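You operate a simulated robot arm through the tools that you are given. There is no shell and no other tool.

The job below is to be done with a simulated robot arm. You get a single attempt, and the scene is never put back.

Task
Run the gripper to mark three, turned across, mast at the blue band.
Fine: the stop is tripped, so press the blue reset button first; turn the gripper before you lower it.
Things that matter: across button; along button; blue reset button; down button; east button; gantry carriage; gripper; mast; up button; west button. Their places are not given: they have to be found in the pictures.

Only the result counts: the job must be done as asked and must still hold three seconds after the hand-in. Knocking over, shifting, dropping, spilling or breaking anything else fails it.

Robot
A 6-joint arm with a two-finger parallel gripper, fixed in place. Base frame: the origin is at the foot of the arm, x ahead of it, y to its left, z up. Readings come in m, rad, newtons and seconds.
With the tool pointing down near the work surface it reaches from about 0.44 to 0.86 m from the base axis. Its first joint turns from -2.007 to 2.007 rad. Payload 4.2 kg.
Tool frame: the origin (TCP) lies between the finger pads and is the grasp point; the fingertips stand 0.023 m ahead of it; z points along the fingers, y is the line along which they close. Largest opening 0.094 m; finger width 0.038, thickness 0.01; the body of the gripper, 0.054 by 0.096 m, starts 0.039 m behind the TCP.
Orientation is that of the tool frame in the base frame, as a unit quaternion [x, y, z, w]. With the fingers straight down and closing along the base's y, the tool's x points along the base's -x, its y along +y and its z along -z.

Tools
- The arm moves only by the tool jog_arm. Its argument "motion" is a list of rows, each an object (a shift or turn left out is 0, a gripper value left out holds the last) with "dp": the shift along the base's x, y, z in m, a list of three; "rotation": the turn, a rotation vector about the base's x, y, z in rad, a list of three; "claw": the gripper command, from -1 (shut) to 1 (fully open), values between in proportion. In form: [{"dp": [dx, dy, dz], "rotation": [ax, ay, az], "claw": claw}, ...]. A call has 1 to 20 rows; each row is the pose to reach, as a shift and turn from the pose commanded when the call began. Each row takes 0.2 s and may step no farther than 0.05 m and 0.15 rad from the row before; otherwise, or with a gripper value out of range, the whole call is refused. A pose out of reach is approached as far as the arm can. The call stops where the force on the tool passes 40 N (or 10 N more than at its start, if that is more) or the arm is blocked; 0.2 s more then pass. Each finger travels about 0.108 m/s and halts on what it meets, pressing with about 22 N; the grip force reading is that of the motor and also rises with nothing between the fingers. The clock runs only during rows and for 0.2 s after the last one: add rows that repeat a pose to give the fingers time. The reply holds the time, the measured pose of the TCP, the force on the tool along the base axes, the opening and the grip force, in the units named above and with some noise, with the torque about the TCP (base axes, N m) and any sound that the robot's microphone picked up, and new pictures: "show" is both (left out), scene, wrist or none.
- Cameras (640 x 400 px; columns grow to the right, rows downward): "scene" is fixed at [0.0558, -0.6554, 1.5825]; the picture's right is [0.49, -0.87, 0.00], its down [-0.44, -0.25, -0.86] and it looks along [0.75, 0.43, -0.51] (base axes); focal length 326 px, centre (320, 200). "wrist" rides on the gripper at [0.086, 0.016, -0.075] in the tool frame; the picture's right is [-0.18, 0.98, 0.00], its down [-0.58, -0.11, -0.81] and it looks along [-0.79, -0.15, 0.59] (tool axes); focal length 243 px, centre (320, 200).
- slide_trunk(by): slides the trunk up (or, below 0, down) by that many m; the arm rides with it, the base frame stays. It gives what a move gives, with no picture.
- point_at(camera, pixels): for up to 12 pixels [column, row] of the newest picture of that camera ("zoom" is the newest enlarged one), the place [x, y, z] in the base frame of the surface seen there, good to about 0.003 m, but the place of the scene camera against the robot may be out by one fixed shift of up to 0.018 m in any direction. The clock stands still meanwhile.
- close_up(camera, box): a new picture of the part [left, top, right, bottom] of that camera's present view, enlarged. The clock stands still meanwhile.
- finish_job(): hands the job in; it is judged then, once.

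Leave the gripper open and the arm clear of the work at the hand-in unless told otherwise.

The tools are called after "Request:" by a JSON object that holds its "name" and its "arguments". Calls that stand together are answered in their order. jog_arm: Moves the arm, as the interface text tells. Its arguments: {"type":"object","properties":{"motion":{"type":"array","items":{"type":"object","properties":{"dp":{"type":"array","items":{"type":"number"}},"rotation":{"type":"array","items":{"type":"number"}},"claw":{"type":"number"}}}},"show":{"type":"string","enum":["both","scene","wrist","none"]}},"required":["motion"]} The other tools are called the same way: slide_trunk (by) slides the trunk up or down; point_at (camera, pixels) gives the place of the surface under pixels of a picture; close_up (camera, box) takes an enlarged picture of a part of a camera's view; finish_job () hands the job in.

At the start:

```text
clock: 0.0
position: [0.2978, -0.4062, 1.4147]
tcp_rot: [0.0, 1.0, 0.0, 0.002]
ft_force: [0.0, -0.1, -0.4]
torque: [-0.02, 0.03, 0.02]
width: 0.0941
grasp_force: 0.0
trunk travel left (down, up): [-0.9, 0.09]
```

scene: 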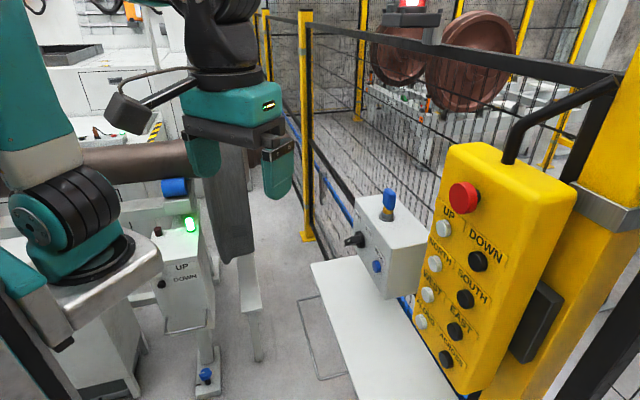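
wrist: 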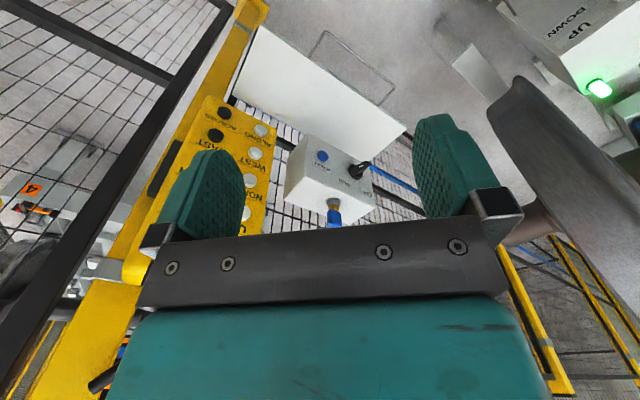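

I see a yellow pendant at right (columns 410-580) with a red stop and labelled buttons, and a grey box near (390,245) with a blue button. I'll enlarge these parts to read them.

Request:
{"name": "close_up", "arguments": {"camera": "scene", "box": [400, 130, 580, 390]}}

Request:
{"name": "close_up", "arguments": {"camera": "scene", "box": [330, 170, 450, 310]}}

Request:
{"name": "close_up", "arguments": {"camera": "scene", "box": [360, 0, 640, 180]}}

Request:
{"name": "close_up", "arguments": {"camera": "scene", "box": [130, 160, 290, 400]}}

```text
1.54 times, centred on (490, 260) of scene
```

zoom: 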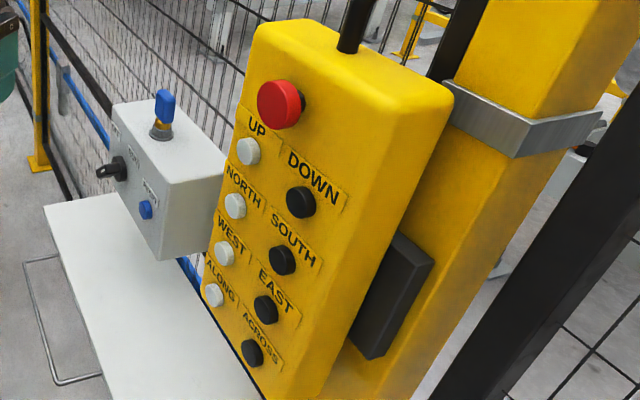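

```text
2.86 times, centred on (390, 240) of scene
```

zoom: 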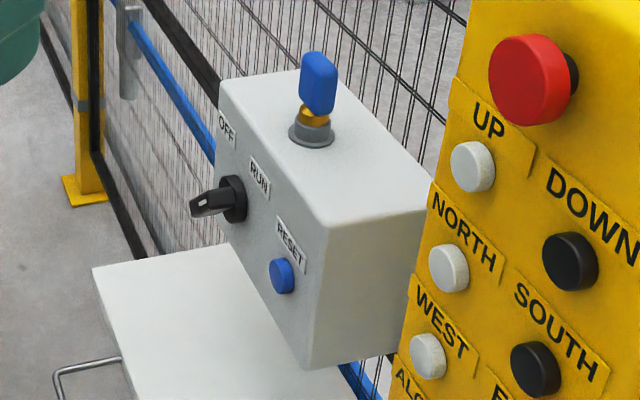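

```text
2.22 times, centred on (500, 90) of scene
```

zoom: 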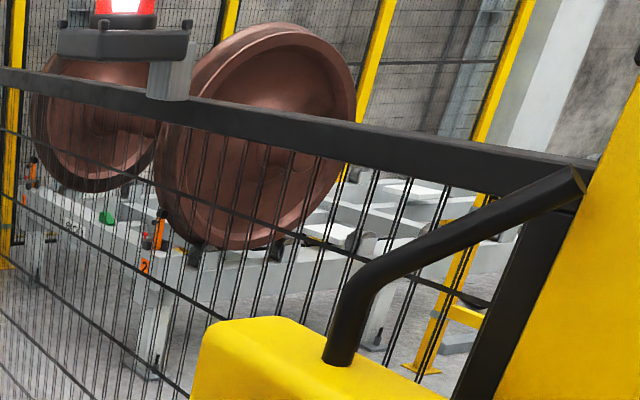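

```text
1.67 times, centred on (210, 280) of scene
```

zoom: 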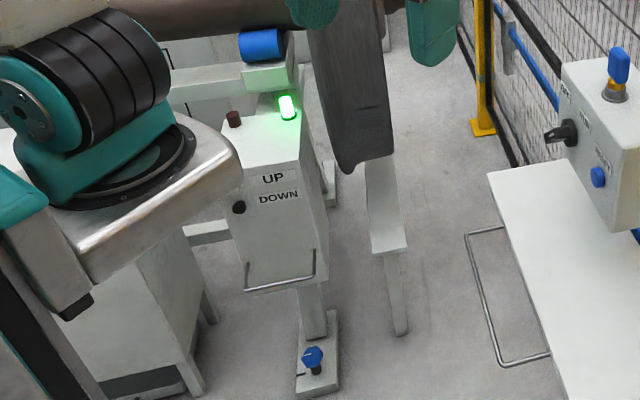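

The box at (390,245) carries OFF/RUN selector and a blue RESET button at about (377,266). The pendant has UP, DOWN, NORTH, SOUTH, WEST, EAST, ALONG, ACROSS. A red beacon is lit. I'll measure the places of the buttons and the pendant face.

Request:
{"name": "point_at", "arguments": {"camera": "scene", "pixels": [[377, 266], [384, 280], [442, 228], [478, 261], [435, 257], [465, 299], [428, 295], [455, 331], [420, 322], [445, 359], [463, 197], [400, 378]]}}

Request:
{"name": "point_at", "arguments": {"camera": "scene", "pixels": [[455, 160], [500, 215], [450, 285], [430, 340], [480, 380], [365, 240], [400, 285], [395, 230], [355, 240], [388, 200], [360, 300], [530, 320]]}}

Request:
{"name": "close_up", "arguments": {"camera": "wrist", "box": [160, 80, 400, 230]}}

Request:
{"name": "close_up", "arguments": {"camera": "wrist", "box": [0, 130, 160, 290]}}

```text
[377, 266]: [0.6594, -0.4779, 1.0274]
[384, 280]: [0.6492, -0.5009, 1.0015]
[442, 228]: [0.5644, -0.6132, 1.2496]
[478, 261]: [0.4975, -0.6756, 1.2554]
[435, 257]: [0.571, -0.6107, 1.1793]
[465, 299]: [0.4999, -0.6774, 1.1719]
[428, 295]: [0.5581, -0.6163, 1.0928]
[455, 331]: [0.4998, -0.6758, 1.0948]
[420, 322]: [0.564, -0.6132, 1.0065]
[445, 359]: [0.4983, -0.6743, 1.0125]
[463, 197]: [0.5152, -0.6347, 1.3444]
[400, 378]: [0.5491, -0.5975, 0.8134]
```

```text
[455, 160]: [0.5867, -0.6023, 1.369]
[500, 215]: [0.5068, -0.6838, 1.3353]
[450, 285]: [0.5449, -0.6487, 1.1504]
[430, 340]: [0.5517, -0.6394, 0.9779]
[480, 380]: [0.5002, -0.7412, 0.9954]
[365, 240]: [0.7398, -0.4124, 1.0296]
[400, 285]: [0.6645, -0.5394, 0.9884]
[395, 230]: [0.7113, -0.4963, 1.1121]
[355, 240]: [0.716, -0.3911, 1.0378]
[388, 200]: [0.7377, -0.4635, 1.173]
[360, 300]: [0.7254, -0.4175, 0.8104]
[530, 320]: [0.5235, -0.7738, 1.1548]
```

```text
2.67 times, centred on (280, 155) of wrist
```

zoom: 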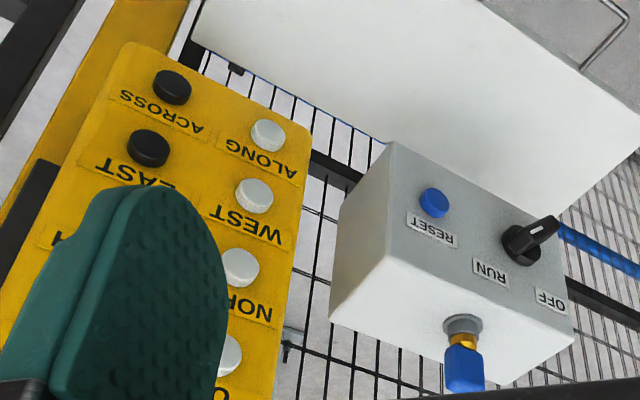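

```text
2.50 times, centred on (80, 210) of wrist
```

zoom: 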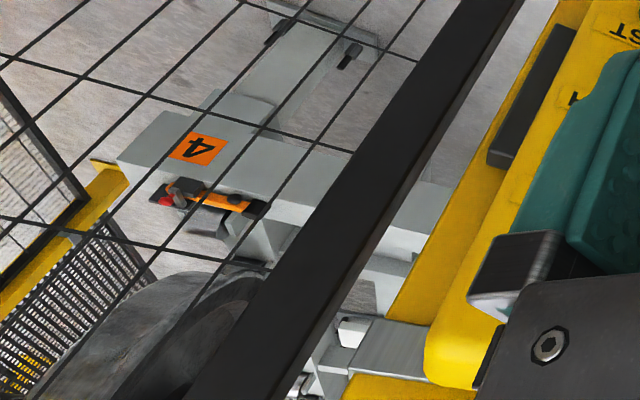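

The wrist picture also shows the buttons (upside down): ACROSS ~(225,113), ALONG ~(260,131), EAST ~(216,135), WEST ~(255,153), NORTH ~(250,180), RESET ~(322,156). I'll measure these with the wrist camera, which does not have the scene shift, and compare.

Request:
{"name": "point_at", "arguments": {"camera": "wrist", "pixels": [[225, 113], [260, 131], [216, 135], [255, 153], [250, 180], [322, 156], [358, 169], [332, 205], [235, 120], [236, 150], [310, 150], [345, 180]]}}

Request:
{"name": "point_at", "arguments": {"camera": "scene", "pixels": [[277, 192], [270, 140], [205, 158], [70, 240], [60, 300], [410, 20], [400, 60], [470, 60], [580, 150], [620, 150], [425, 118], [310, 30]]}}

```text
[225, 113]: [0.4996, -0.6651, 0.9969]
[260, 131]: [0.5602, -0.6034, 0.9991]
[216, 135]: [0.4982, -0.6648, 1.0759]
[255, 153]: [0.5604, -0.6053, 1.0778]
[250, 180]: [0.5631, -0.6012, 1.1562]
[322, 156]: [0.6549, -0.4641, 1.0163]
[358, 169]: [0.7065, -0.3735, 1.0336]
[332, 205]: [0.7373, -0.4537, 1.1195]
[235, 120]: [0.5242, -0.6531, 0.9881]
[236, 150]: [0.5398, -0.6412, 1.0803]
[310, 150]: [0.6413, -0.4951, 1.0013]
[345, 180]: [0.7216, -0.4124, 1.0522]
```

```text
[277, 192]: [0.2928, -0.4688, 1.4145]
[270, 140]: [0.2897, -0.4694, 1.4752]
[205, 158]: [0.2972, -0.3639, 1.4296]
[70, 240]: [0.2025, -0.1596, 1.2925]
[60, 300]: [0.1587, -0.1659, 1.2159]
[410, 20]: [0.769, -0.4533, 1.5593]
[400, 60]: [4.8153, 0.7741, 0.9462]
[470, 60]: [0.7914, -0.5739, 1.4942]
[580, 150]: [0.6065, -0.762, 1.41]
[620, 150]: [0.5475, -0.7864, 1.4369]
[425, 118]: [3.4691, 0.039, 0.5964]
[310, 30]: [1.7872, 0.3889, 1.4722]
```

The wrist camera gives RESET (0.655,-0.464,1.016), ACROSS (0.500,-0.665,0.997), ALONG (0.560,-0.603,0.999), EAST (0.498,-0.665,1.076), WEST (0.560,-0.605,1.078); the scene camera reads about (0,-0.010,+0.015) off from this. The panels face (-0.707,0.707,0). Next I yaw the tool -45° so it squares with the panels, and shut the claw, to look round.

Request:
{"name": "jog_arm", "arguments": {"motion": [{"rotation": [0, 0, -0.13], "claw": -1}, {"rotation": [0, 0, -0.26]}, {"rotation": [0, 0, -0.39]}, {"rotation": [0, 0, -0.52]}, {"rotation": [0, 0, -0.65]}, {"rotation": [0, 0, -0.7854]}, {"rotation": [0, 0, -0.7854]}], "show": "both"}}

```text
clock: 1.6
position: [0.2974, -0.4063, 1.414]
tcp_rot: [0.383, 0.924, 0.0, 0.001]
ft_force: [-0.8, -0.2, 0.3]
torque: [0.04, -0.04, 0.01]
width: 0.0
grasp_force: 21.7
trunk travel left (down, up): [-0.9, 0.09]
```

scene: 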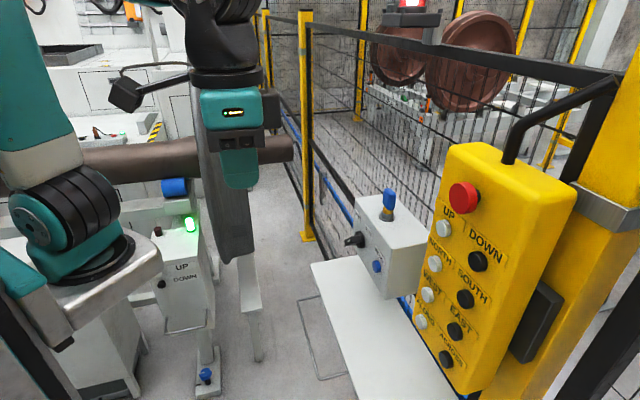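
wrist: 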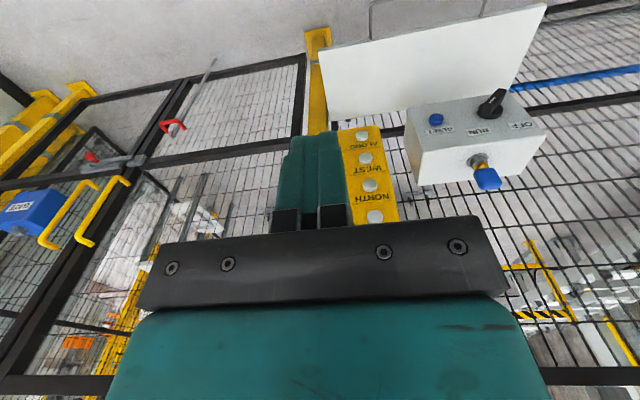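

The yaw is done. Now I pitch the tool up by about 0.75 rad so that the wrist camera looks through the fence toward the gantry.

Request:
{"name": "jog_arm", "arguments": {"motion": [{"rotation": [-0.0884, -0.0884, 0]}, {"rotation": [-0.1768, -0.1768, 0]}, {"rotation": [-0.2652, -0.2652, 0]}, {"rotation": [-0.3536, -0.3536, 0]}, {"rotation": [-0.442, -0.442, 0]}, {"rotation": [-0.5303, -0.5303, 0]}, {"rotation": [-0.5303, -0.5303, 0]}], "show": "both"}}

```text
clock: 3.2
position: [0.2976, -0.4058, 1.4151]
tcp_rot: [0.356, 0.859, -0.14, 0.339]
ft_force: [-0.3, 0.3, 0.6]
torque: [-0.04, 0.0, -0.04]
width: 0.0
grasp_force: 22.0
trunk travel left (down, up): [-0.9, 0.09]
```

scene: 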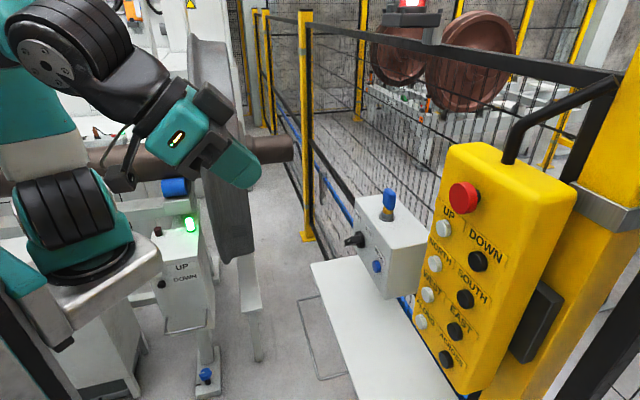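
wrist: 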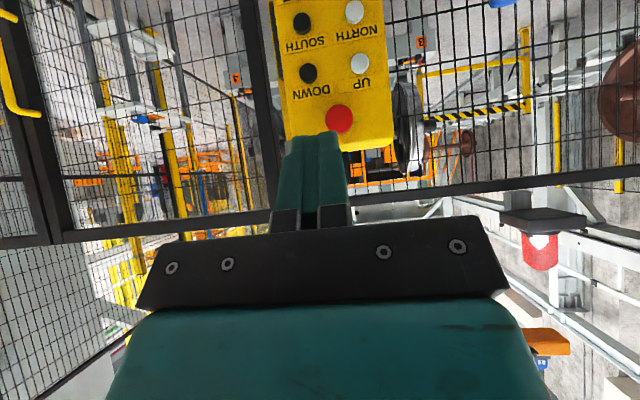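

The picture is upside down; gantry beams seem to be at the lower right (columns 450-640, rows 190-400). I'll enlarge parts of it.

Request:
{"name": "close_up", "arguments": {"camera": "wrist", "box": [440, 180, 640, 400]}}

Request:
{"name": "close_up", "arguments": {"camera": "wrist", "box": [380, 0, 640, 200]}}

Request:
{"name": "close_up", "arguments": {"camera": "wrist", "box": [60, 0, 290, 250]}}

Request:
{"name": "close_up", "arguments": {"camera": "scene", "box": [250, 0, 450, 130]}}

```text
1.82 times, centred on (540, 290) of wrist
```

zoom: 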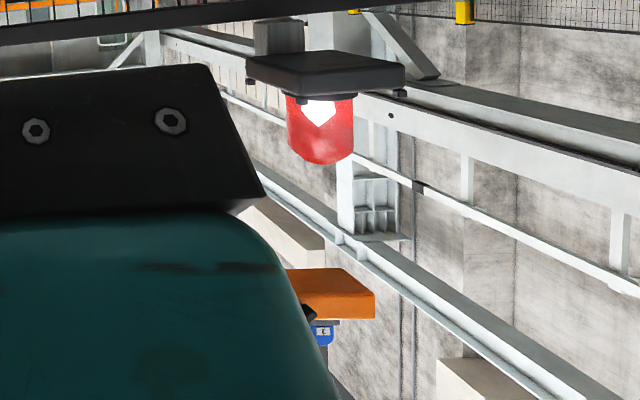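

```text
2.00 times, centred on (510, 100) of wrist
```

zoom: 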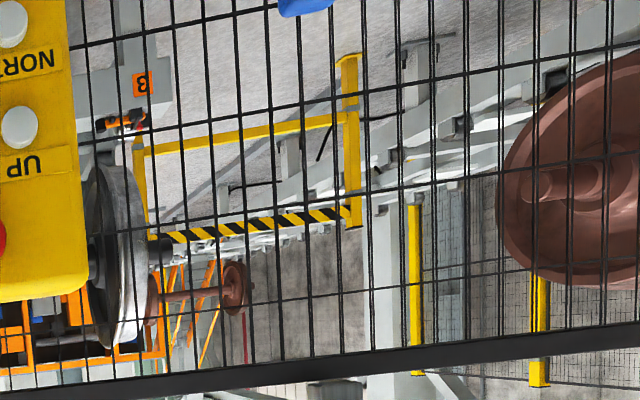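

```text
1.60 times, centred on (175, 125) of wrist
```

zoom: 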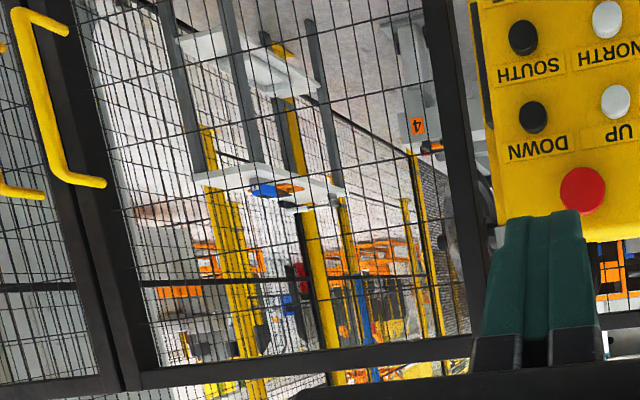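

```text
3.08 times, centred on (350, 65) of scene
```

zoom: 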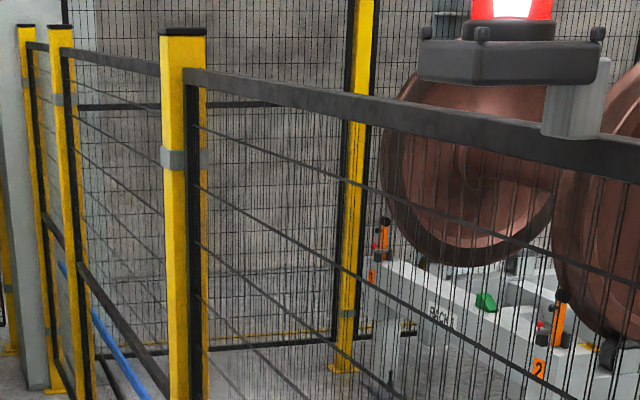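

The rack has numbered orange tags (2, 3, 4 seen) and a gantry beam overhead, with an orange body that may be the carriage near (540,345). I'll turn the camera to the left (+yaw) and a little up to see it.

Request:
{"name": "jog_arm", "arguments": {"motion": [{"rotation": [0, 0, 0.14]}, {"rotation": [0, 0, 0.28]}, {"rotation": [0, 0, 0.42]}, {"rotation": [0, 0, 0.56]}, {"rotation": [0, 0, 0.7]}, {"rotation": [0, 0, 0.7]}], "show": "both"}}

```text
clock: 4.6
position: [0.305, -0.4095, 1.415]
tcp_rot: [0.038, 0.93, -0.015, 0.365]
ft_force: [0.2, 0.3, 0.6]
torque: [0.03, -0.01, 0.02]
width: 0.0001
grasp_force: 22.0
out of reach, approached as far as the arm can: row 2, 3, 4, 5, 6
trunk travel left (down, up): [-0.9, 0.09]
```

scene: 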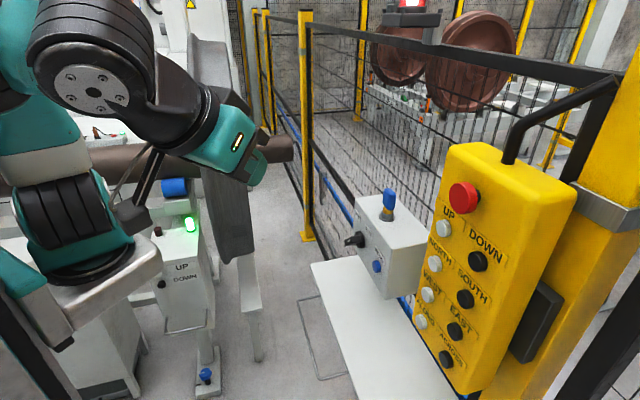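
wrist: 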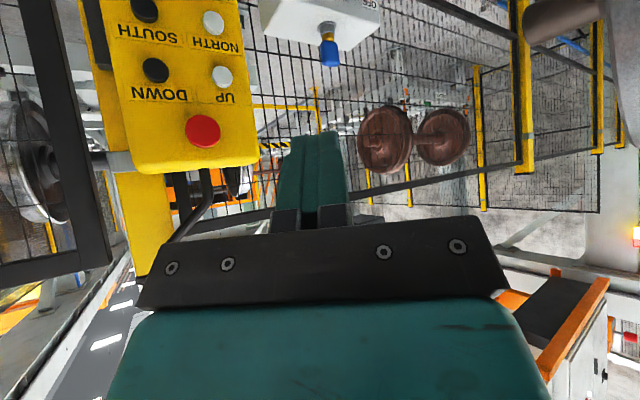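

More of the overhead gear shows at lower right and left. I'll enlarge those parts.

Request:
{"name": "close_up", "arguments": {"camera": "wrist", "box": [480, 220, 640, 400]}}

Request:
{"name": "close_up", "arguments": {"camera": "wrist", "box": [340, 60, 640, 250]}}

Request:
{"name": "close_up", "arguments": {"camera": "wrist", "box": [0, 170, 200, 400]}}

Request:
{"name": "point_at", "arguments": {"camera": "wrist", "pixels": [[575, 320], [585, 360], [510, 300], [555, 270], [620, 330], [400, 140], [445, 135], [520, 235], [110, 340], [60, 300], [50, 140], [630, 260]]}}

```text
2.22 times, centred on (560, 310) of wrist
```

zoom: 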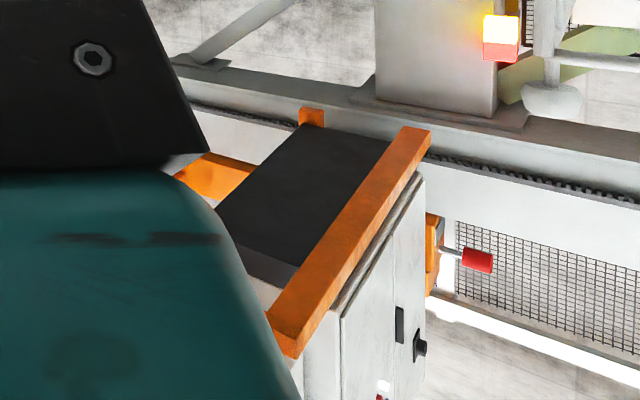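

```text
2.11 times, centred on (490, 155) of wrist
```

zoom: 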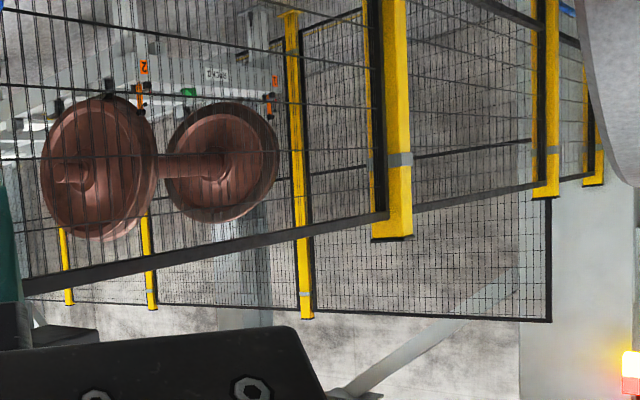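

```text
1.74 times, centred on (100, 285) of wrist
```

zoom: 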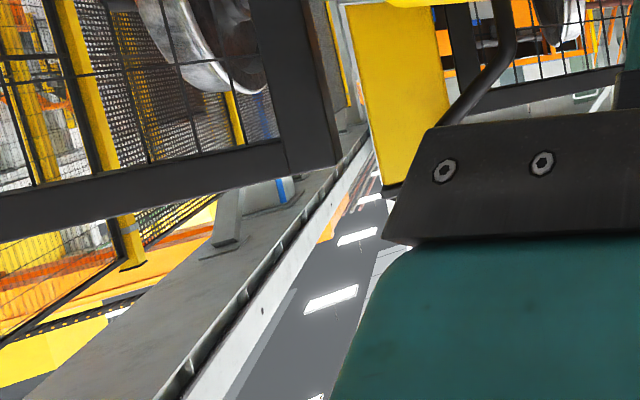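

```text
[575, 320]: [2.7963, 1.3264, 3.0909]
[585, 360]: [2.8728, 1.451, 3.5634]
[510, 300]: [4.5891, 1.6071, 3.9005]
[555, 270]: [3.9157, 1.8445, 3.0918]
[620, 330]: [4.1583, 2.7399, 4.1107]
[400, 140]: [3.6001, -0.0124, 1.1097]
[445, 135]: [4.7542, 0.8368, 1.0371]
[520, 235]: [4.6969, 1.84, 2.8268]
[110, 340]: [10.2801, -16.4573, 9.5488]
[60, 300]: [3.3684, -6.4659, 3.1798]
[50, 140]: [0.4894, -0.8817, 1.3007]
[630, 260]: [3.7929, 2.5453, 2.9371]
```

The carriage gear is high up (around z 3) to the left of the cell; it will be seen best with the camera on the right side of the hand looking left. I'll undo the yaw first.

Request:
{"name": "jog_arm", "arguments": {"motion": [{"rotation": [0, 0, -0.14]}, {"rotation": [0, 0, -0.28]}, {"rotation": [0, 0, -0.42]}, {"rotation": [0, 0, -0.56]}, {"rotation": [0, 0, -0.7]}, {"rotation": [0, 0, -0.7]}], "show": "none"}}

Request:
{"name": "point_at", "arguments": {"camera": "scene", "pixels": [[290, 150], [120, 158], [230, 200], [260, 330], [375, 85], [427, 118], [418, 2], [440, 20], [508, 130], [560, 110], [330, 380], [640, 220]]}}

```text
clock: 6.0
position: [0.3054, -0.4093, 1.415]
tcp_rot: [0.357, 0.859, -0.14, 0.339]
ft_force: [0.4, -0.4, 0.4]
torque: [0.02, 0.0, 0.0]
width: 0.0002
grasp_force: 22.1
trunk travel left (down, up): [-0.9, 0.09]
```

```text
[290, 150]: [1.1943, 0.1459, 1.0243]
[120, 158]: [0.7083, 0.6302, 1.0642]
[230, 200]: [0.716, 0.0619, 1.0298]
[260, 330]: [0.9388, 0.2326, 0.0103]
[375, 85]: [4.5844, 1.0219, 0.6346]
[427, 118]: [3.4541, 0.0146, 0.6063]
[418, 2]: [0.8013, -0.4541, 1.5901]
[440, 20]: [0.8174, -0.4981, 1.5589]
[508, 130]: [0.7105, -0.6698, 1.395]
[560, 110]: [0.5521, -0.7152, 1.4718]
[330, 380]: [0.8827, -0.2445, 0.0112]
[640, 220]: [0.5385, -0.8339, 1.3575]
```

Marks 1 and 2 read about (4.58,1.02) and (3.45,0.01), so the mark line runs along (0.75,0.66), parallel to the fence, and mark 3 should be near (2.35,-1.0). Now I pitch the tool to horizontal and move it to a standoff before the pendant.

Request:
{"name": "jog_arm", "arguments": {"motion": [{"dp": [0.018, -0.009, -0.024], "rotation": [-0.083, -0.083, 0]}, {"dp": [0.036, -0.018, -0.048], "rotation": [-0.166, -0.166, 0]}, {"dp": [0.054, -0.027, -0.072], "rotation": [-0.249, -0.249, 0]}, {"dp": [0.072, -0.036, -0.096], "rotation": [-0.332, -0.332, 0]}, {"dp": [0.09, -0.045, -0.12], "rotation": [-0.415, -0.415, 0]}, {"dp": [0.108, -0.054, -0.144], "rotation": [-0.498, -0.498, 0]}, {"dp": [0.125, -0.06, -0.165], "rotation": [-0.5804, -0.5804, 0]}, {"dp": [0.125, -0.06, -0.165], "rotation": [-0.5804, -0.5804, 0]}], "show": "both"}}

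```text
clock: 7.8
position: [0.4332, -0.4828, 1.3249]
tcp_rot: [0.281, 0.674, -0.263, 0.63]
ft_force: [-0.4, 0.5, -0.5]
torque: [-0.01, 0.0, 0.02]
width: 0.0
grasp_force: 21.8
out of reach, approached as far as the arm can: row 3, 4, 5, 6, 7, 8
trunk travel left (down, up): [-0.9, 0.09]
```

scene: 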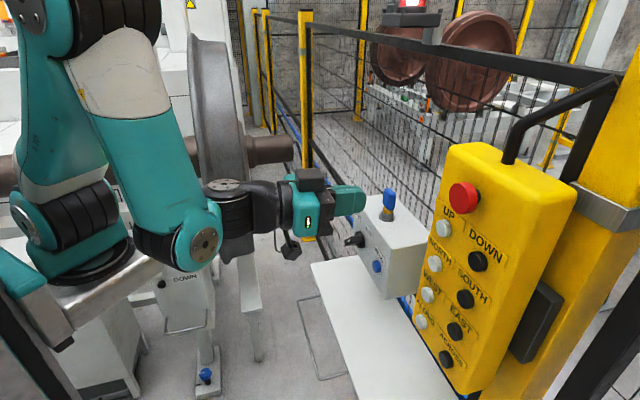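
wrist: 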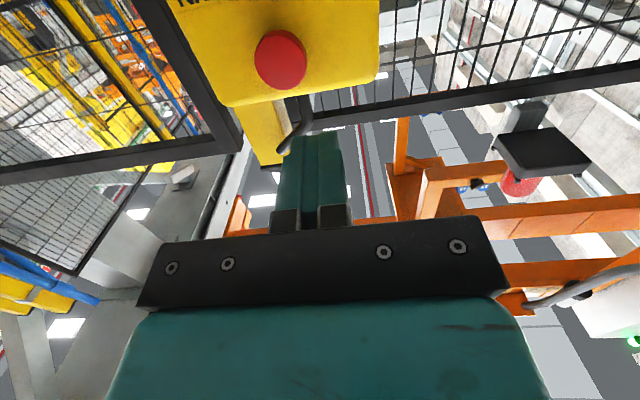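

The orange gantry bridge now shows overhead. The arm is folded near its limit here as its shoulder is high; sliding the trunk down should help. Before that I measure the elbow and what lies below it.

Request:
{"name": "point_at", "arguments": {"camera": "scene", "pixels": [[180, 266], [205, 245], [290, 250], [245, 225], [180, 290], [205, 320], [190, 225], [160, 285], [205, 376], [245, 260], [130, 280], [330, 262]]}}

Request:
{"name": "close_up", "arguments": {"camera": "wrist", "box": [340, 80, 640, 400]}}

Request:
{"name": "close_up", "arguments": {"camera": "scene", "box": [120, 160, 420, 400]}}

```text
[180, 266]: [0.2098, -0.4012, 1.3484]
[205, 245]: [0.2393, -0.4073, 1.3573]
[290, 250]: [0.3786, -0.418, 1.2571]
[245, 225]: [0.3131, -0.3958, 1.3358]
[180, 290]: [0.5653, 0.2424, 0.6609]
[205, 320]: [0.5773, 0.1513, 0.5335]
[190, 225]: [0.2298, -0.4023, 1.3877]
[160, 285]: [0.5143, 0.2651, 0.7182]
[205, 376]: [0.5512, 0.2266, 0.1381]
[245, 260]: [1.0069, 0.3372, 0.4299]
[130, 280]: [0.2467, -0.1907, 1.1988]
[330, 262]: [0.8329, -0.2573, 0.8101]
```

```text
1.25 times, centred on (490, 240) of wrist
```

zoom: 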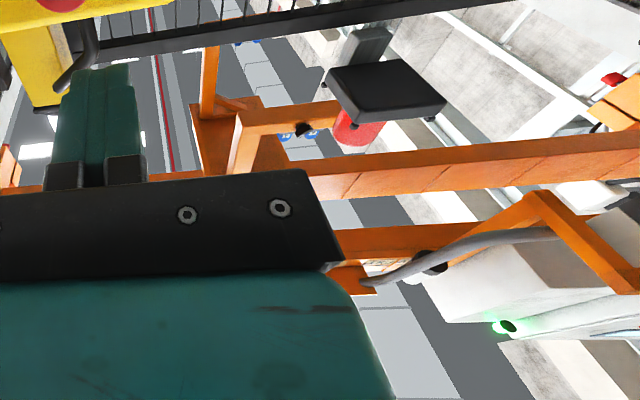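

```text
1.67 times, centred on (270, 280) of scene
```

zoom: 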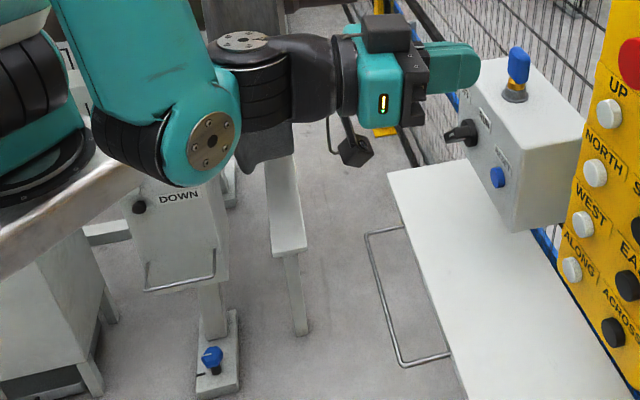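

The elbow and forearm have free space beneath them; the UP/DOWN box stands well away at y≈0.24. I slide the trunk down 0.25 m.

Request:
{"name": "slide_trunk", "arguments": {"by": -0.25}}

```text
clock: 10.4
position: [0.4332, -0.4841, 1.0747]
tcp_rot: [0.282, 0.675, -0.263, 0.63]
ft_force: [0.2, 0.5, 0.5]
torque: [-0.04, 0.02, 0.03]
width: 0.0
grasp_force: 22.3
trunk travel left (down, up): [-0.65, 0.34]
```

Now I roll the tool -90° about its own axis so that the camera sits on the right of the hand and looks left into the cell.

Request:
{"name": "jog_arm", "arguments": {"motion": [{"rotation": [-0.1, 0.1, 0]}, {"rotation": [-0.2, 0.2, 0]}, {"rotation": [-0.3, 0.3, 0]}, {"rotation": [-0.4, 0.4, 0]}, {"rotation": [-0.5, 0.5, 0]}, {"rotation": [-0.6, 0.6, 0]}, {"rotation": [-0.7, 0.7, 0]}, {"rotation": [-0.8, 0.8, 0]}, {"rotation": [-0.9, 0.9, 0]}, {"rotation": [-1.0, 1.0, 0]}, {"rotation": [-1.1107, 1.1107, 0]}, {"rotation": [-1.1107, 1.1107, 0]}], "show": "both"}}

```text
refused: row 11 steps farther than a row can; nothing moved
```

The last step was slightly too long; I redo it with smaller even steps.

Request:
{"name": "jog_arm", "arguments": {"motion": [{"rotation": [-0.0926, 0.0926, 0]}, {"rotation": [-0.1851, 0.1851, 0]}, {"rotation": [-0.2777, 0.2777, 0]}, {"rotation": [-0.3702, 0.3702, 0]}, {"rotation": [-0.4628, 0.4628, 0]}, {"rotation": [-0.5554, 0.5554, 0]}, {"rotation": [-0.6479, 0.6479, 0]}, {"rotation": [-0.7405, 0.7405, 0]}, {"rotation": [-0.833, 0.833, 0]}, {"rotation": [-0.9256, 0.9256, 0]}, {"rotation": [-1.0182, 1.0182, 0]}, {"rotation": [-1.1107, 1.1107, 0]}, {"rotation": [-1.1107, 1.1107, 0]}], "show": "both"}}

```text
clock: 13.2
position: [0.4379, -0.4848, 1.1032]
tcp_rot: [-0.25, 0.664, -0.66, 0.245]
ft_force: [-0.2, -0.5, 0.3]
torque: [-0.04, 0.03, -0.04]
width: 0.0
grasp_force: 22.6
out of reach, approached as far as the arm can: row 4, 5, 6, 7, 8, 9, 10, 11, 12, 13
trunk travel left (down, up): [-0.65, 0.34]
```

scene: 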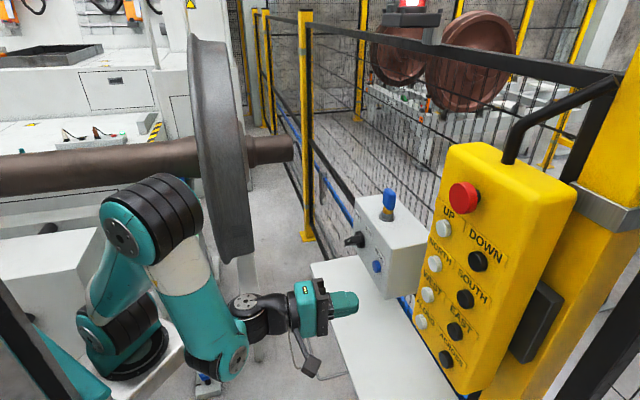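
wrist: 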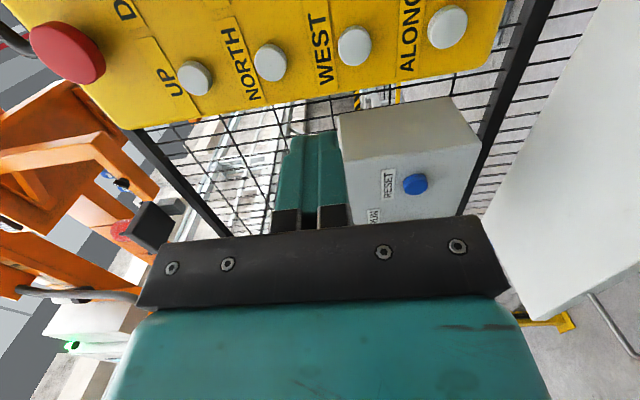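

This view shows the pendant buttons, RESET at (415,184) and, at left, the orange gantry overhead. I'll measure the button caps in this view and enlarge the gantry part.

Request:
{"name": "point_at", "arguments": {"camera": "wrist", "pixels": [[415, 184], [447, 27], [355, 46], [269, 63], [196, 78], [73, 52], [440, 150], [400, 60], [320, 100], [120, 185], [75, 90], [30, 190]]}}

Request:
{"name": "close_up", "arguments": {"camera": "wrist", "box": [0, 60, 240, 280]}}

Request:
{"name": "close_up", "arguments": {"camera": "wrist", "box": [0, 230, 180, 400]}}

```text
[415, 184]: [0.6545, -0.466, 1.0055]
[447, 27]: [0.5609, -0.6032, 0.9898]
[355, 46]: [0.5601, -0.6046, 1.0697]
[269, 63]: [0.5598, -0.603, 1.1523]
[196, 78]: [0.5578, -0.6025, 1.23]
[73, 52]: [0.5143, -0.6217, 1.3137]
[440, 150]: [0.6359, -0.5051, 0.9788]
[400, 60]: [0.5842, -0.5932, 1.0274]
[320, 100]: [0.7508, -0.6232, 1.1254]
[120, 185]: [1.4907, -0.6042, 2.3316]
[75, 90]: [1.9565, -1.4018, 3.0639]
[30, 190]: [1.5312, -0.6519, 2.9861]
```

```text
1.82 times, centred on (120, 170) of wrist
```

zoom: 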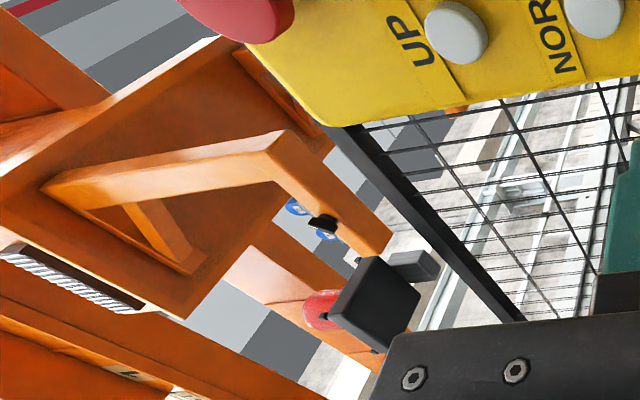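

```text
2.35 times, centred on (90, 315) of wrist
```

zoom: 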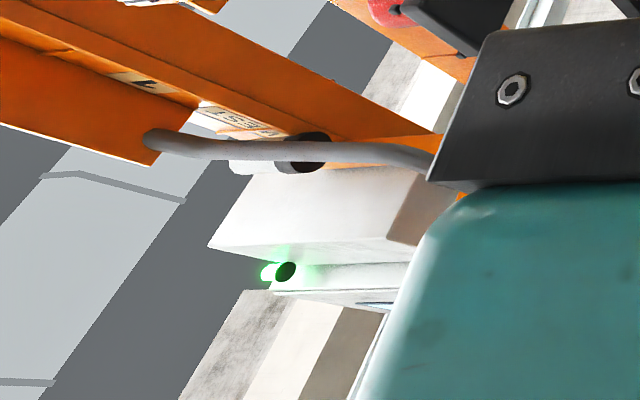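

RESET reads (0.6545,-0.466,1.006); averaging with the earlier reading gives z≈1.010. The tool axis is (0.655,-0.754,0), nearly square to the panel. I move to a standoff about 5 cm in front of the RESET button.

Request:
{"name": "jog_arm", "arguments": {"motion": [{"dp": [0.02, 0.012, -0.015]}, {"dp": [0.05, 0.024, -0.031]}, {"dp": [0.08, 0.037, -0.047]}, {"dp": [0.11, 0.05, -0.063]}, {"dp": [0.14, 0.062, -0.078]}, {"dp": [0.169, 0.074, -0.093]}, {"dp": [0.169, 0.074, -0.093]}], "show": "both"}}

```text
clock: 14.8
position: [0.6084, -0.4102, 1.0108]
tcp_rot: [0.247, -0.66, 0.664, -0.248]
ft_force: [-0.1, 0.5, 1.0]
torque: [0.04, -0.01, 0.01]
width: 0.0001
grasp_force: 22.1
out of reach, approached as far as the arm can: row 1, 2, 3
trunk travel left (down, up): [-0.65, 0.34]
```

scene: 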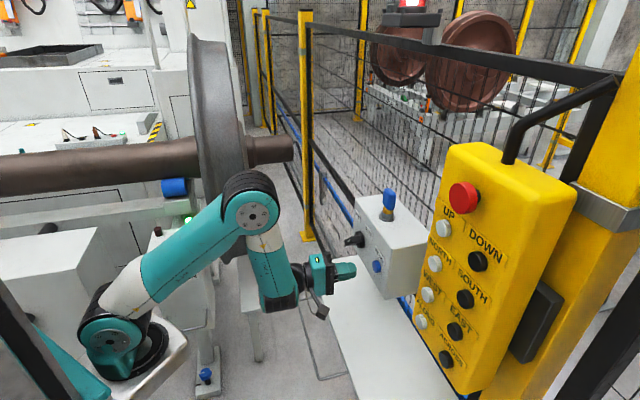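
wrist: 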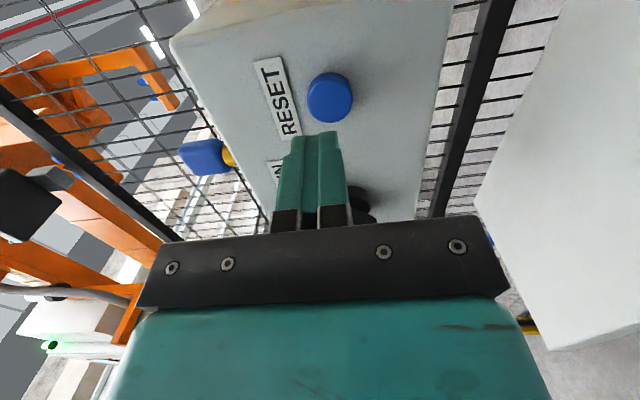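

The fingertips (315,135) are just before the blue RESET at (329,97). I'll measure the cap and the tips once more.

Request:
{"name": "point_at", "arguments": {"camera": "wrist", "pixels": [[329, 97], [318, 97], [340, 97], [329, 82], [329, 112], [300, 140], [330, 140], [380, 110], [345, 75]]}}

```text
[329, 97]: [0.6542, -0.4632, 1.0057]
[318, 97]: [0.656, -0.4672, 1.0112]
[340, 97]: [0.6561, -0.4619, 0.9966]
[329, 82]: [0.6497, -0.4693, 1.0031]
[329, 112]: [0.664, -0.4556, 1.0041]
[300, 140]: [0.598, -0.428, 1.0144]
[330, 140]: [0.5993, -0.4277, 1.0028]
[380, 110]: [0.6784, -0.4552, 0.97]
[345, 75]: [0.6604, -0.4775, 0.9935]
```

The cap centre is about (0.656,-0.463,1.005), 4.8 cm ahead of the tips. I press along the tool axis, going 5.4 cm in small end steps, and read force and sound.

Request:
{"name": "jog_arm", "arguments": {"motion": [{"dp": [0.0131, -0.0151, -0.005]}, {"dp": [0.0249, -0.0287, -0.005]}, {"dp": [0.0302, -0.0347, -0.005]}, {"dp": [0.0328, -0.0378, -0.005]}, {"dp": [0.0341, -0.0393, -0.005]}, {"dp": [0.0354, -0.0408, -0.005]}], "show": "wrist"}}

```text
clock: 16.2
position: [0.625, -0.4439, 0.9943]
tcp_rot: [-0.241, 0.662, -0.662, 0.256]
ft_force: [0.2, 0.5, 0.6]
torque: [0.0, -0.02, 0.03]
width: 0.0001
grasp_force: 21.9
out of reach, approached as far as the arm can: row 2, 3, 4, 5, 6
trunk travel left (down, up): [-0.65, 0.34]
```

wrist: 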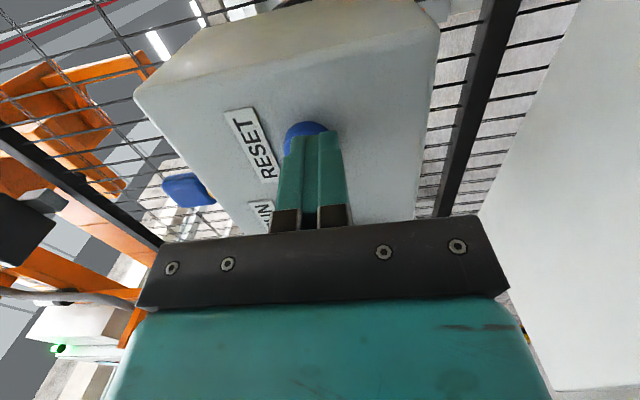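

The arm halted at (0.625,-0.444,0.994) as out of reach, with no contact force yet. I take a fresh scene look (no motion) at the arm posture and measure the elbow and wheel.

Request:
{"name": "close_up", "arguments": {"camera": "scene", "box": [60, 120, 440, 400]}}

Request:
{"name": "point_at", "arguments": {"camera": "scene", "pixels": [[252, 208], [250, 180], [240, 240], [265, 290], [300, 280], [110, 340], [130, 320], [180, 262], [320, 310], [275, 260], [225, 110], [235, 250]]}}

```text
1.43 times, centred on (250, 260) of scene
```

zoom: 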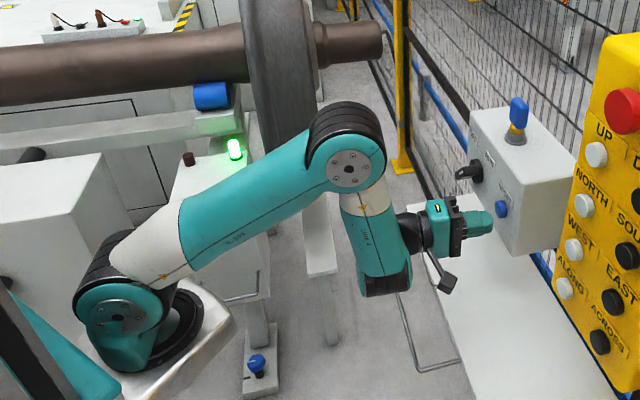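

```text
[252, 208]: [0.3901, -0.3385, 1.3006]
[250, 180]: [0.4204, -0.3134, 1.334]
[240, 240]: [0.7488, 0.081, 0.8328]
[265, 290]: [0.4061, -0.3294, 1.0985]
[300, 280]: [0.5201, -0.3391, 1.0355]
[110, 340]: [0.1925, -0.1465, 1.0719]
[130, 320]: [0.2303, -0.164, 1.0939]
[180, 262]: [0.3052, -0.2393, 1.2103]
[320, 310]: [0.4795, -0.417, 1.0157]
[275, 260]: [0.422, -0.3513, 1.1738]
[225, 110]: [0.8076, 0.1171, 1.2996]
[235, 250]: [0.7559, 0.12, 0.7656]
```

I look closer at the arm's posture to understand what limits it.

Request:
{"name": "close_up", "arguments": {"camera": "scene", "box": [70, 240, 230, 400]}}

Request:
{"name": "close_up", "arguments": {"camera": "scene", "box": [210, 160, 370, 330]}}

Request:
{"name": "point_at", "arguments": {"camera": "scene", "pixels": [[150, 355], [175, 335], [165, 365], [120, 365], [95, 335], [150, 290], [200, 250], [225, 225], [268, 225], [275, 270], [270, 287], [290, 265]]}}

```text
2.50 times, centred on (150, 320) of scene
```

zoom: 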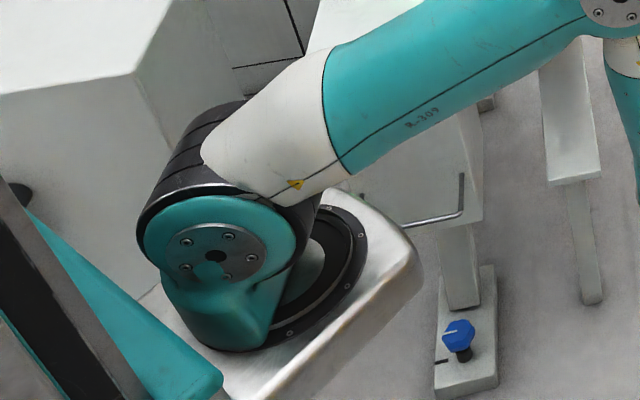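

```text
2.35 times, centred on (290, 245) of scene
```

zoom: 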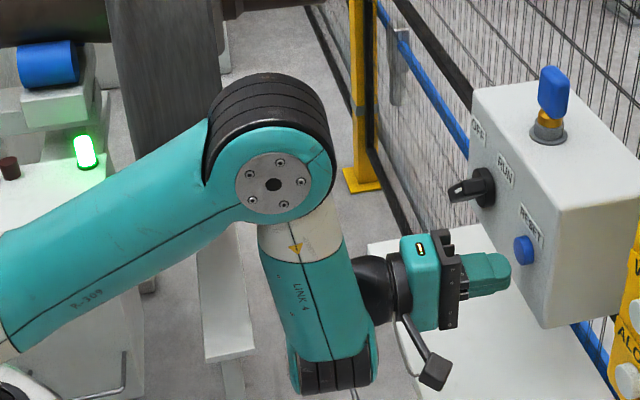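

```text
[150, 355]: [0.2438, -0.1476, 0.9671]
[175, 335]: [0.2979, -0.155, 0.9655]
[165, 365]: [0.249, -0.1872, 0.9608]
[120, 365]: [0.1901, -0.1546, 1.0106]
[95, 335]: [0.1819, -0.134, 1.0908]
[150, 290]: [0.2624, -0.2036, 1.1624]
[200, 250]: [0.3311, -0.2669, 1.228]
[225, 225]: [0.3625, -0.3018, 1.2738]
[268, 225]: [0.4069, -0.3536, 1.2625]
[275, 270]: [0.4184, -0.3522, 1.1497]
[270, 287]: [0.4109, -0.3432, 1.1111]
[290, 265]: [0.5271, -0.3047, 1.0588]
```

The arm is not stretched at all, so the limit is likely a wrist joint limit tied to this roll. I back off and undo the roll (camera below the hand), then test the reach again.

Request:
{"name": "jog_arm", "arguments": {"motion": [{"dp": [-0.015, 0.024, 0.01]}, {"dp": [-0.03, 0.048, 0.016]}, {"dp": [-0.03, 0.048, 0.016], "rotation": [0.0926, -0.0926, 0]}, {"dp": [-0.03, 0.048, 0.016], "rotation": [0.1851, -0.1851, 0]}, {"dp": [-0.03, 0.048, 0.016], "rotation": [0.2777, -0.2777, 0]}, {"dp": [-0.03, 0.048, 0.016], "rotation": [0.3702, -0.3702, 0]}, {"dp": [-0.03, 0.048, 0.016], "rotation": [0.4628, -0.4628, 0]}, {"dp": [-0.03, 0.048, 0.016], "rotation": [0.5554, -0.5554, 0]}, {"dp": [-0.03, 0.048, 0.016], "rotation": [0.6479, -0.6479, 0]}, {"dp": [-0.03, 0.048, 0.016], "rotation": [0.7405, -0.7405, 0]}, {"dp": [-0.03, 0.048, 0.016], "rotation": [0.833, -0.833, 0]}, {"dp": [-0.03, 0.048, 0.016], "rotation": [0.9256, -0.9256, 0]}, {"dp": [-0.03, 0.048, 0.016], "rotation": [1.0182, -1.0182, 0]}, {"dp": [-0.03, 0.048, 0.016], "rotation": [1.1107, -1.1107, 0]}, {"dp": [-0.03, 0.048, 0.016], "rotation": [1.1107, -1.1107, 0]}], "show": "both"}}

```text
clock: 19.4
position: [0.5941, -0.3948, 1.0101]
tcp_rot: [0.282, 0.675, -0.262, 0.63]
ft_force: [-0.1, 0.0, 0.2]
torque: [0.01, 0.0, -0.04]
width: 0.0
grasp_force: 22.2
trunk travel left (down, up): [-0.65, 0.34]
```

scene: 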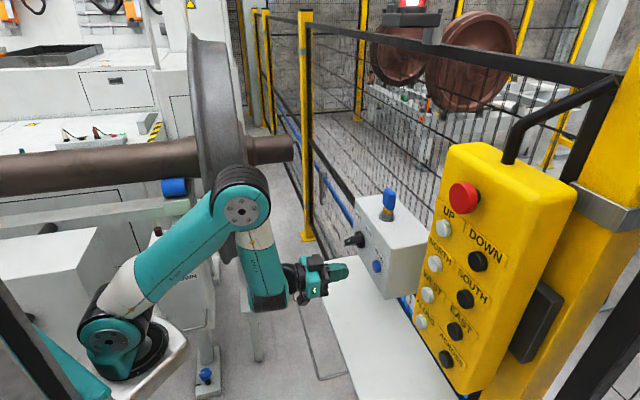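
wrist: 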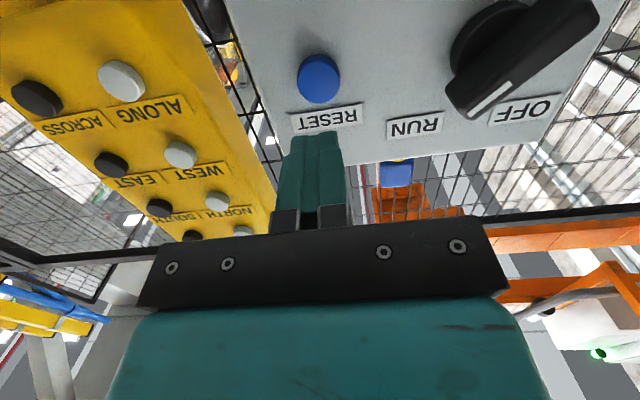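

With the roll undone the pose is reached without complaint. The tips are now about 6.9 cm off the RESET cap. I advance 5.5 cm to check the reach.

Request:
{"name": "jog_arm", "arguments": {"motion": [{"dp": [0.0125, -0.0148, -0.001]}, {"dp": [0.0245, -0.029, -0.002]}, {"dp": [0.0358, -0.042, -0.0025]}, {"dp": [0.0358, -0.042, -0.0025]}], "show": "both"}}

```text
clock: 20.4
position: [0.6129, -0.4233, 0.9927]
tcp_rot: [0.28, 0.674, -0.263, 0.631]
ft_force: [0.2, 0.9, 0.4]
torque: [0.01, -0.01, -0.02]
width: 0.0001
grasp_force: 21.8
out of reach, approached as far as the arm can: row 2, 3, 4
trunk travel left (down, up): [-0.65, 0.34]
```

scene: 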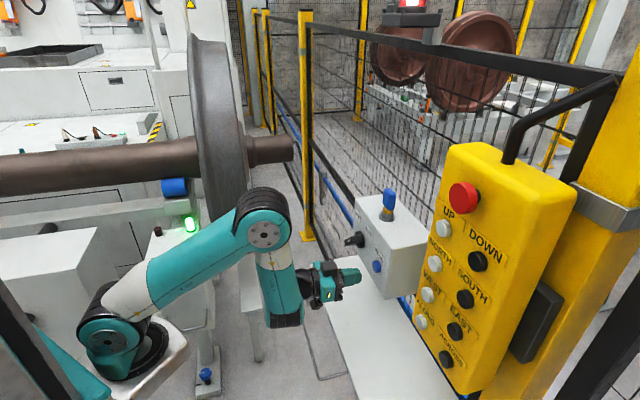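
wrist: 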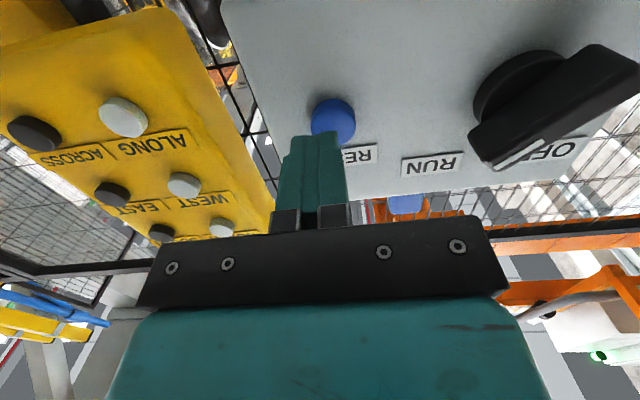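

Again a limit near 0.75 m radius, and the hand sinks as it stretches, so this arm posture is wrist-limited. A lower shoulder should let the forearm lie flatter. I retract and raise the hand first, then slide the trunk down.

Request:
{"name": "jog_arm", "arguments": {"motion": [{"dp": [-0.03, 0.03, 0.01]}, {"dp": [-0.055, 0.03, 0.05]}, {"dp": [-0.08, 0.03, 0.09]}, {"dp": [-0.1, 0.03, 0.13]}, {"dp": [-0.115, 0.03, 0.175]}, {"dp": [-0.13, 0.03, 0.22]}, {"dp": [-0.145, 0.03, 0.26]}, {"dp": [-0.145, 0.03, 0.26]}], "show": "both"}}

```text
clock: 22.2
position: [0.5402, -0.4226, 1.0646]
tcp_rot: [0.281, 0.673, -0.264, 0.632]
ft_force: [0.2, -0.8, -0.5]
torque: [0.02, 0.02, 0.01]
width: 0.0003
grasp_force: 22.1
out of reach, approached as far as the arm can: row 2, 3, 4, 5, 6, 7, 8
trunk travel left (down, up): [-0.65, 0.34]
```

scene: 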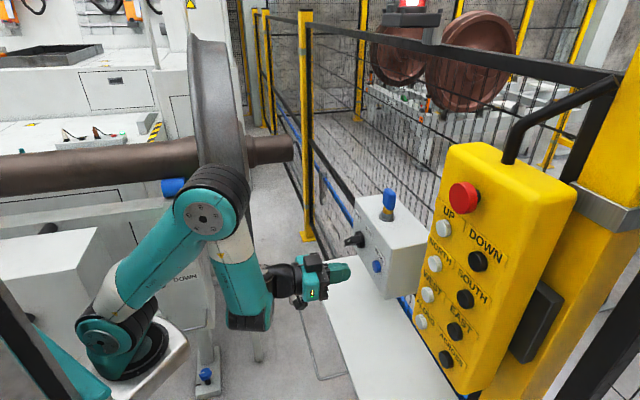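
wrist: 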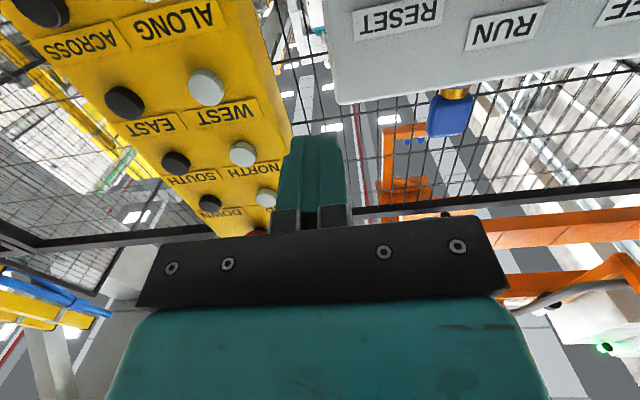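

Comparing the limit points, the forearm-to-hand bend sits on a joint limit in this wrist posture; the first posture (tool coming from pointing down) suits far reaches better. I pitch the tool down again while backing off, to return to that posture in free space.

Request:
{"name": "jog_arm", "arguments": {"motion": [{"dp": [-0.015, 0.015, 0.0], "rotation": [0.0919, 0.0919, 0]}, {"dp": [-0.03, 0.03, 0.01], "rotation": [0.1838, 0.1838, 0]}, {"dp": [-0.045, 0.04, 0.03], "rotation": [0.2758, 0.2758, 0]}, {"dp": [-0.06, 0.05, 0.05], "rotation": [0.3677, 0.3677, 0]}, {"dp": [-0.06, 0.05, 0.07], "rotation": [0.4596, 0.4596, 0]}, {"dp": [-0.06, 0.05, 0.09], "rotation": [0.5515, 0.5515, 0]}, {"dp": [-0.06, 0.05, 0.1], "rotation": [0.6435, 0.6435, 0]}, {"dp": [-0.06, 0.05, 0.1], "rotation": [0.6435, 0.6435, 0]}], "show": "both"}}

```text
clock: 24.0
position: [0.5404, -0.4216, 1.0645]
tcp_rot: [0.28, 0.673, -0.263, 0.632]
ft_force: [0.2, 0.1, 0.1]
torque: [0.01, -0.01, 0.0]
width: 0.0
grasp_force: 22.1
out of reach, approached as far as the arm can: row 1, 2, 3, 4, 5, 6, 7, 8
trunk travel left (down, up): [-0.65, 0.34]
```

scene: 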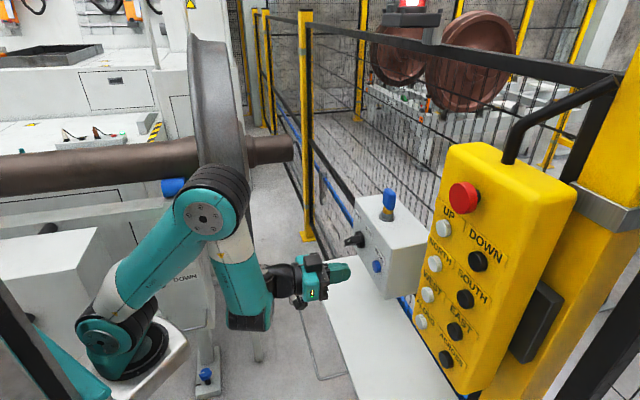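
wrist: 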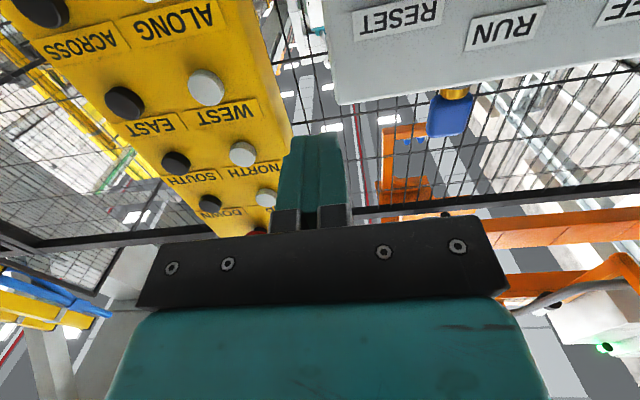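

The arm did not move: in this posture only lower or nearer poses (relative to the shoulder) are possible. So instead of lowering, I should raise the shoulder: by the limit curve, raising the trunk 0.3 m makes all buttons reachable in this posture. The hand's path straight up (tips ~10 cm before the panels) is free.

Request:
{"name": "slide_trunk", "arguments": {"by": 0.3}}

```text
clock: 27.0
position: [0.5405, -0.4216, 1.3651]
tcp_rot: [0.28, 0.673, -0.263, 0.632]
ft_force: [0.6, -0.5, -0.2]
torque: [0.01, 0.01, -0.01]
width: 0.0001
grasp_force: 22.0
trunk travel left (down, up): [-0.95, 0.04]
```

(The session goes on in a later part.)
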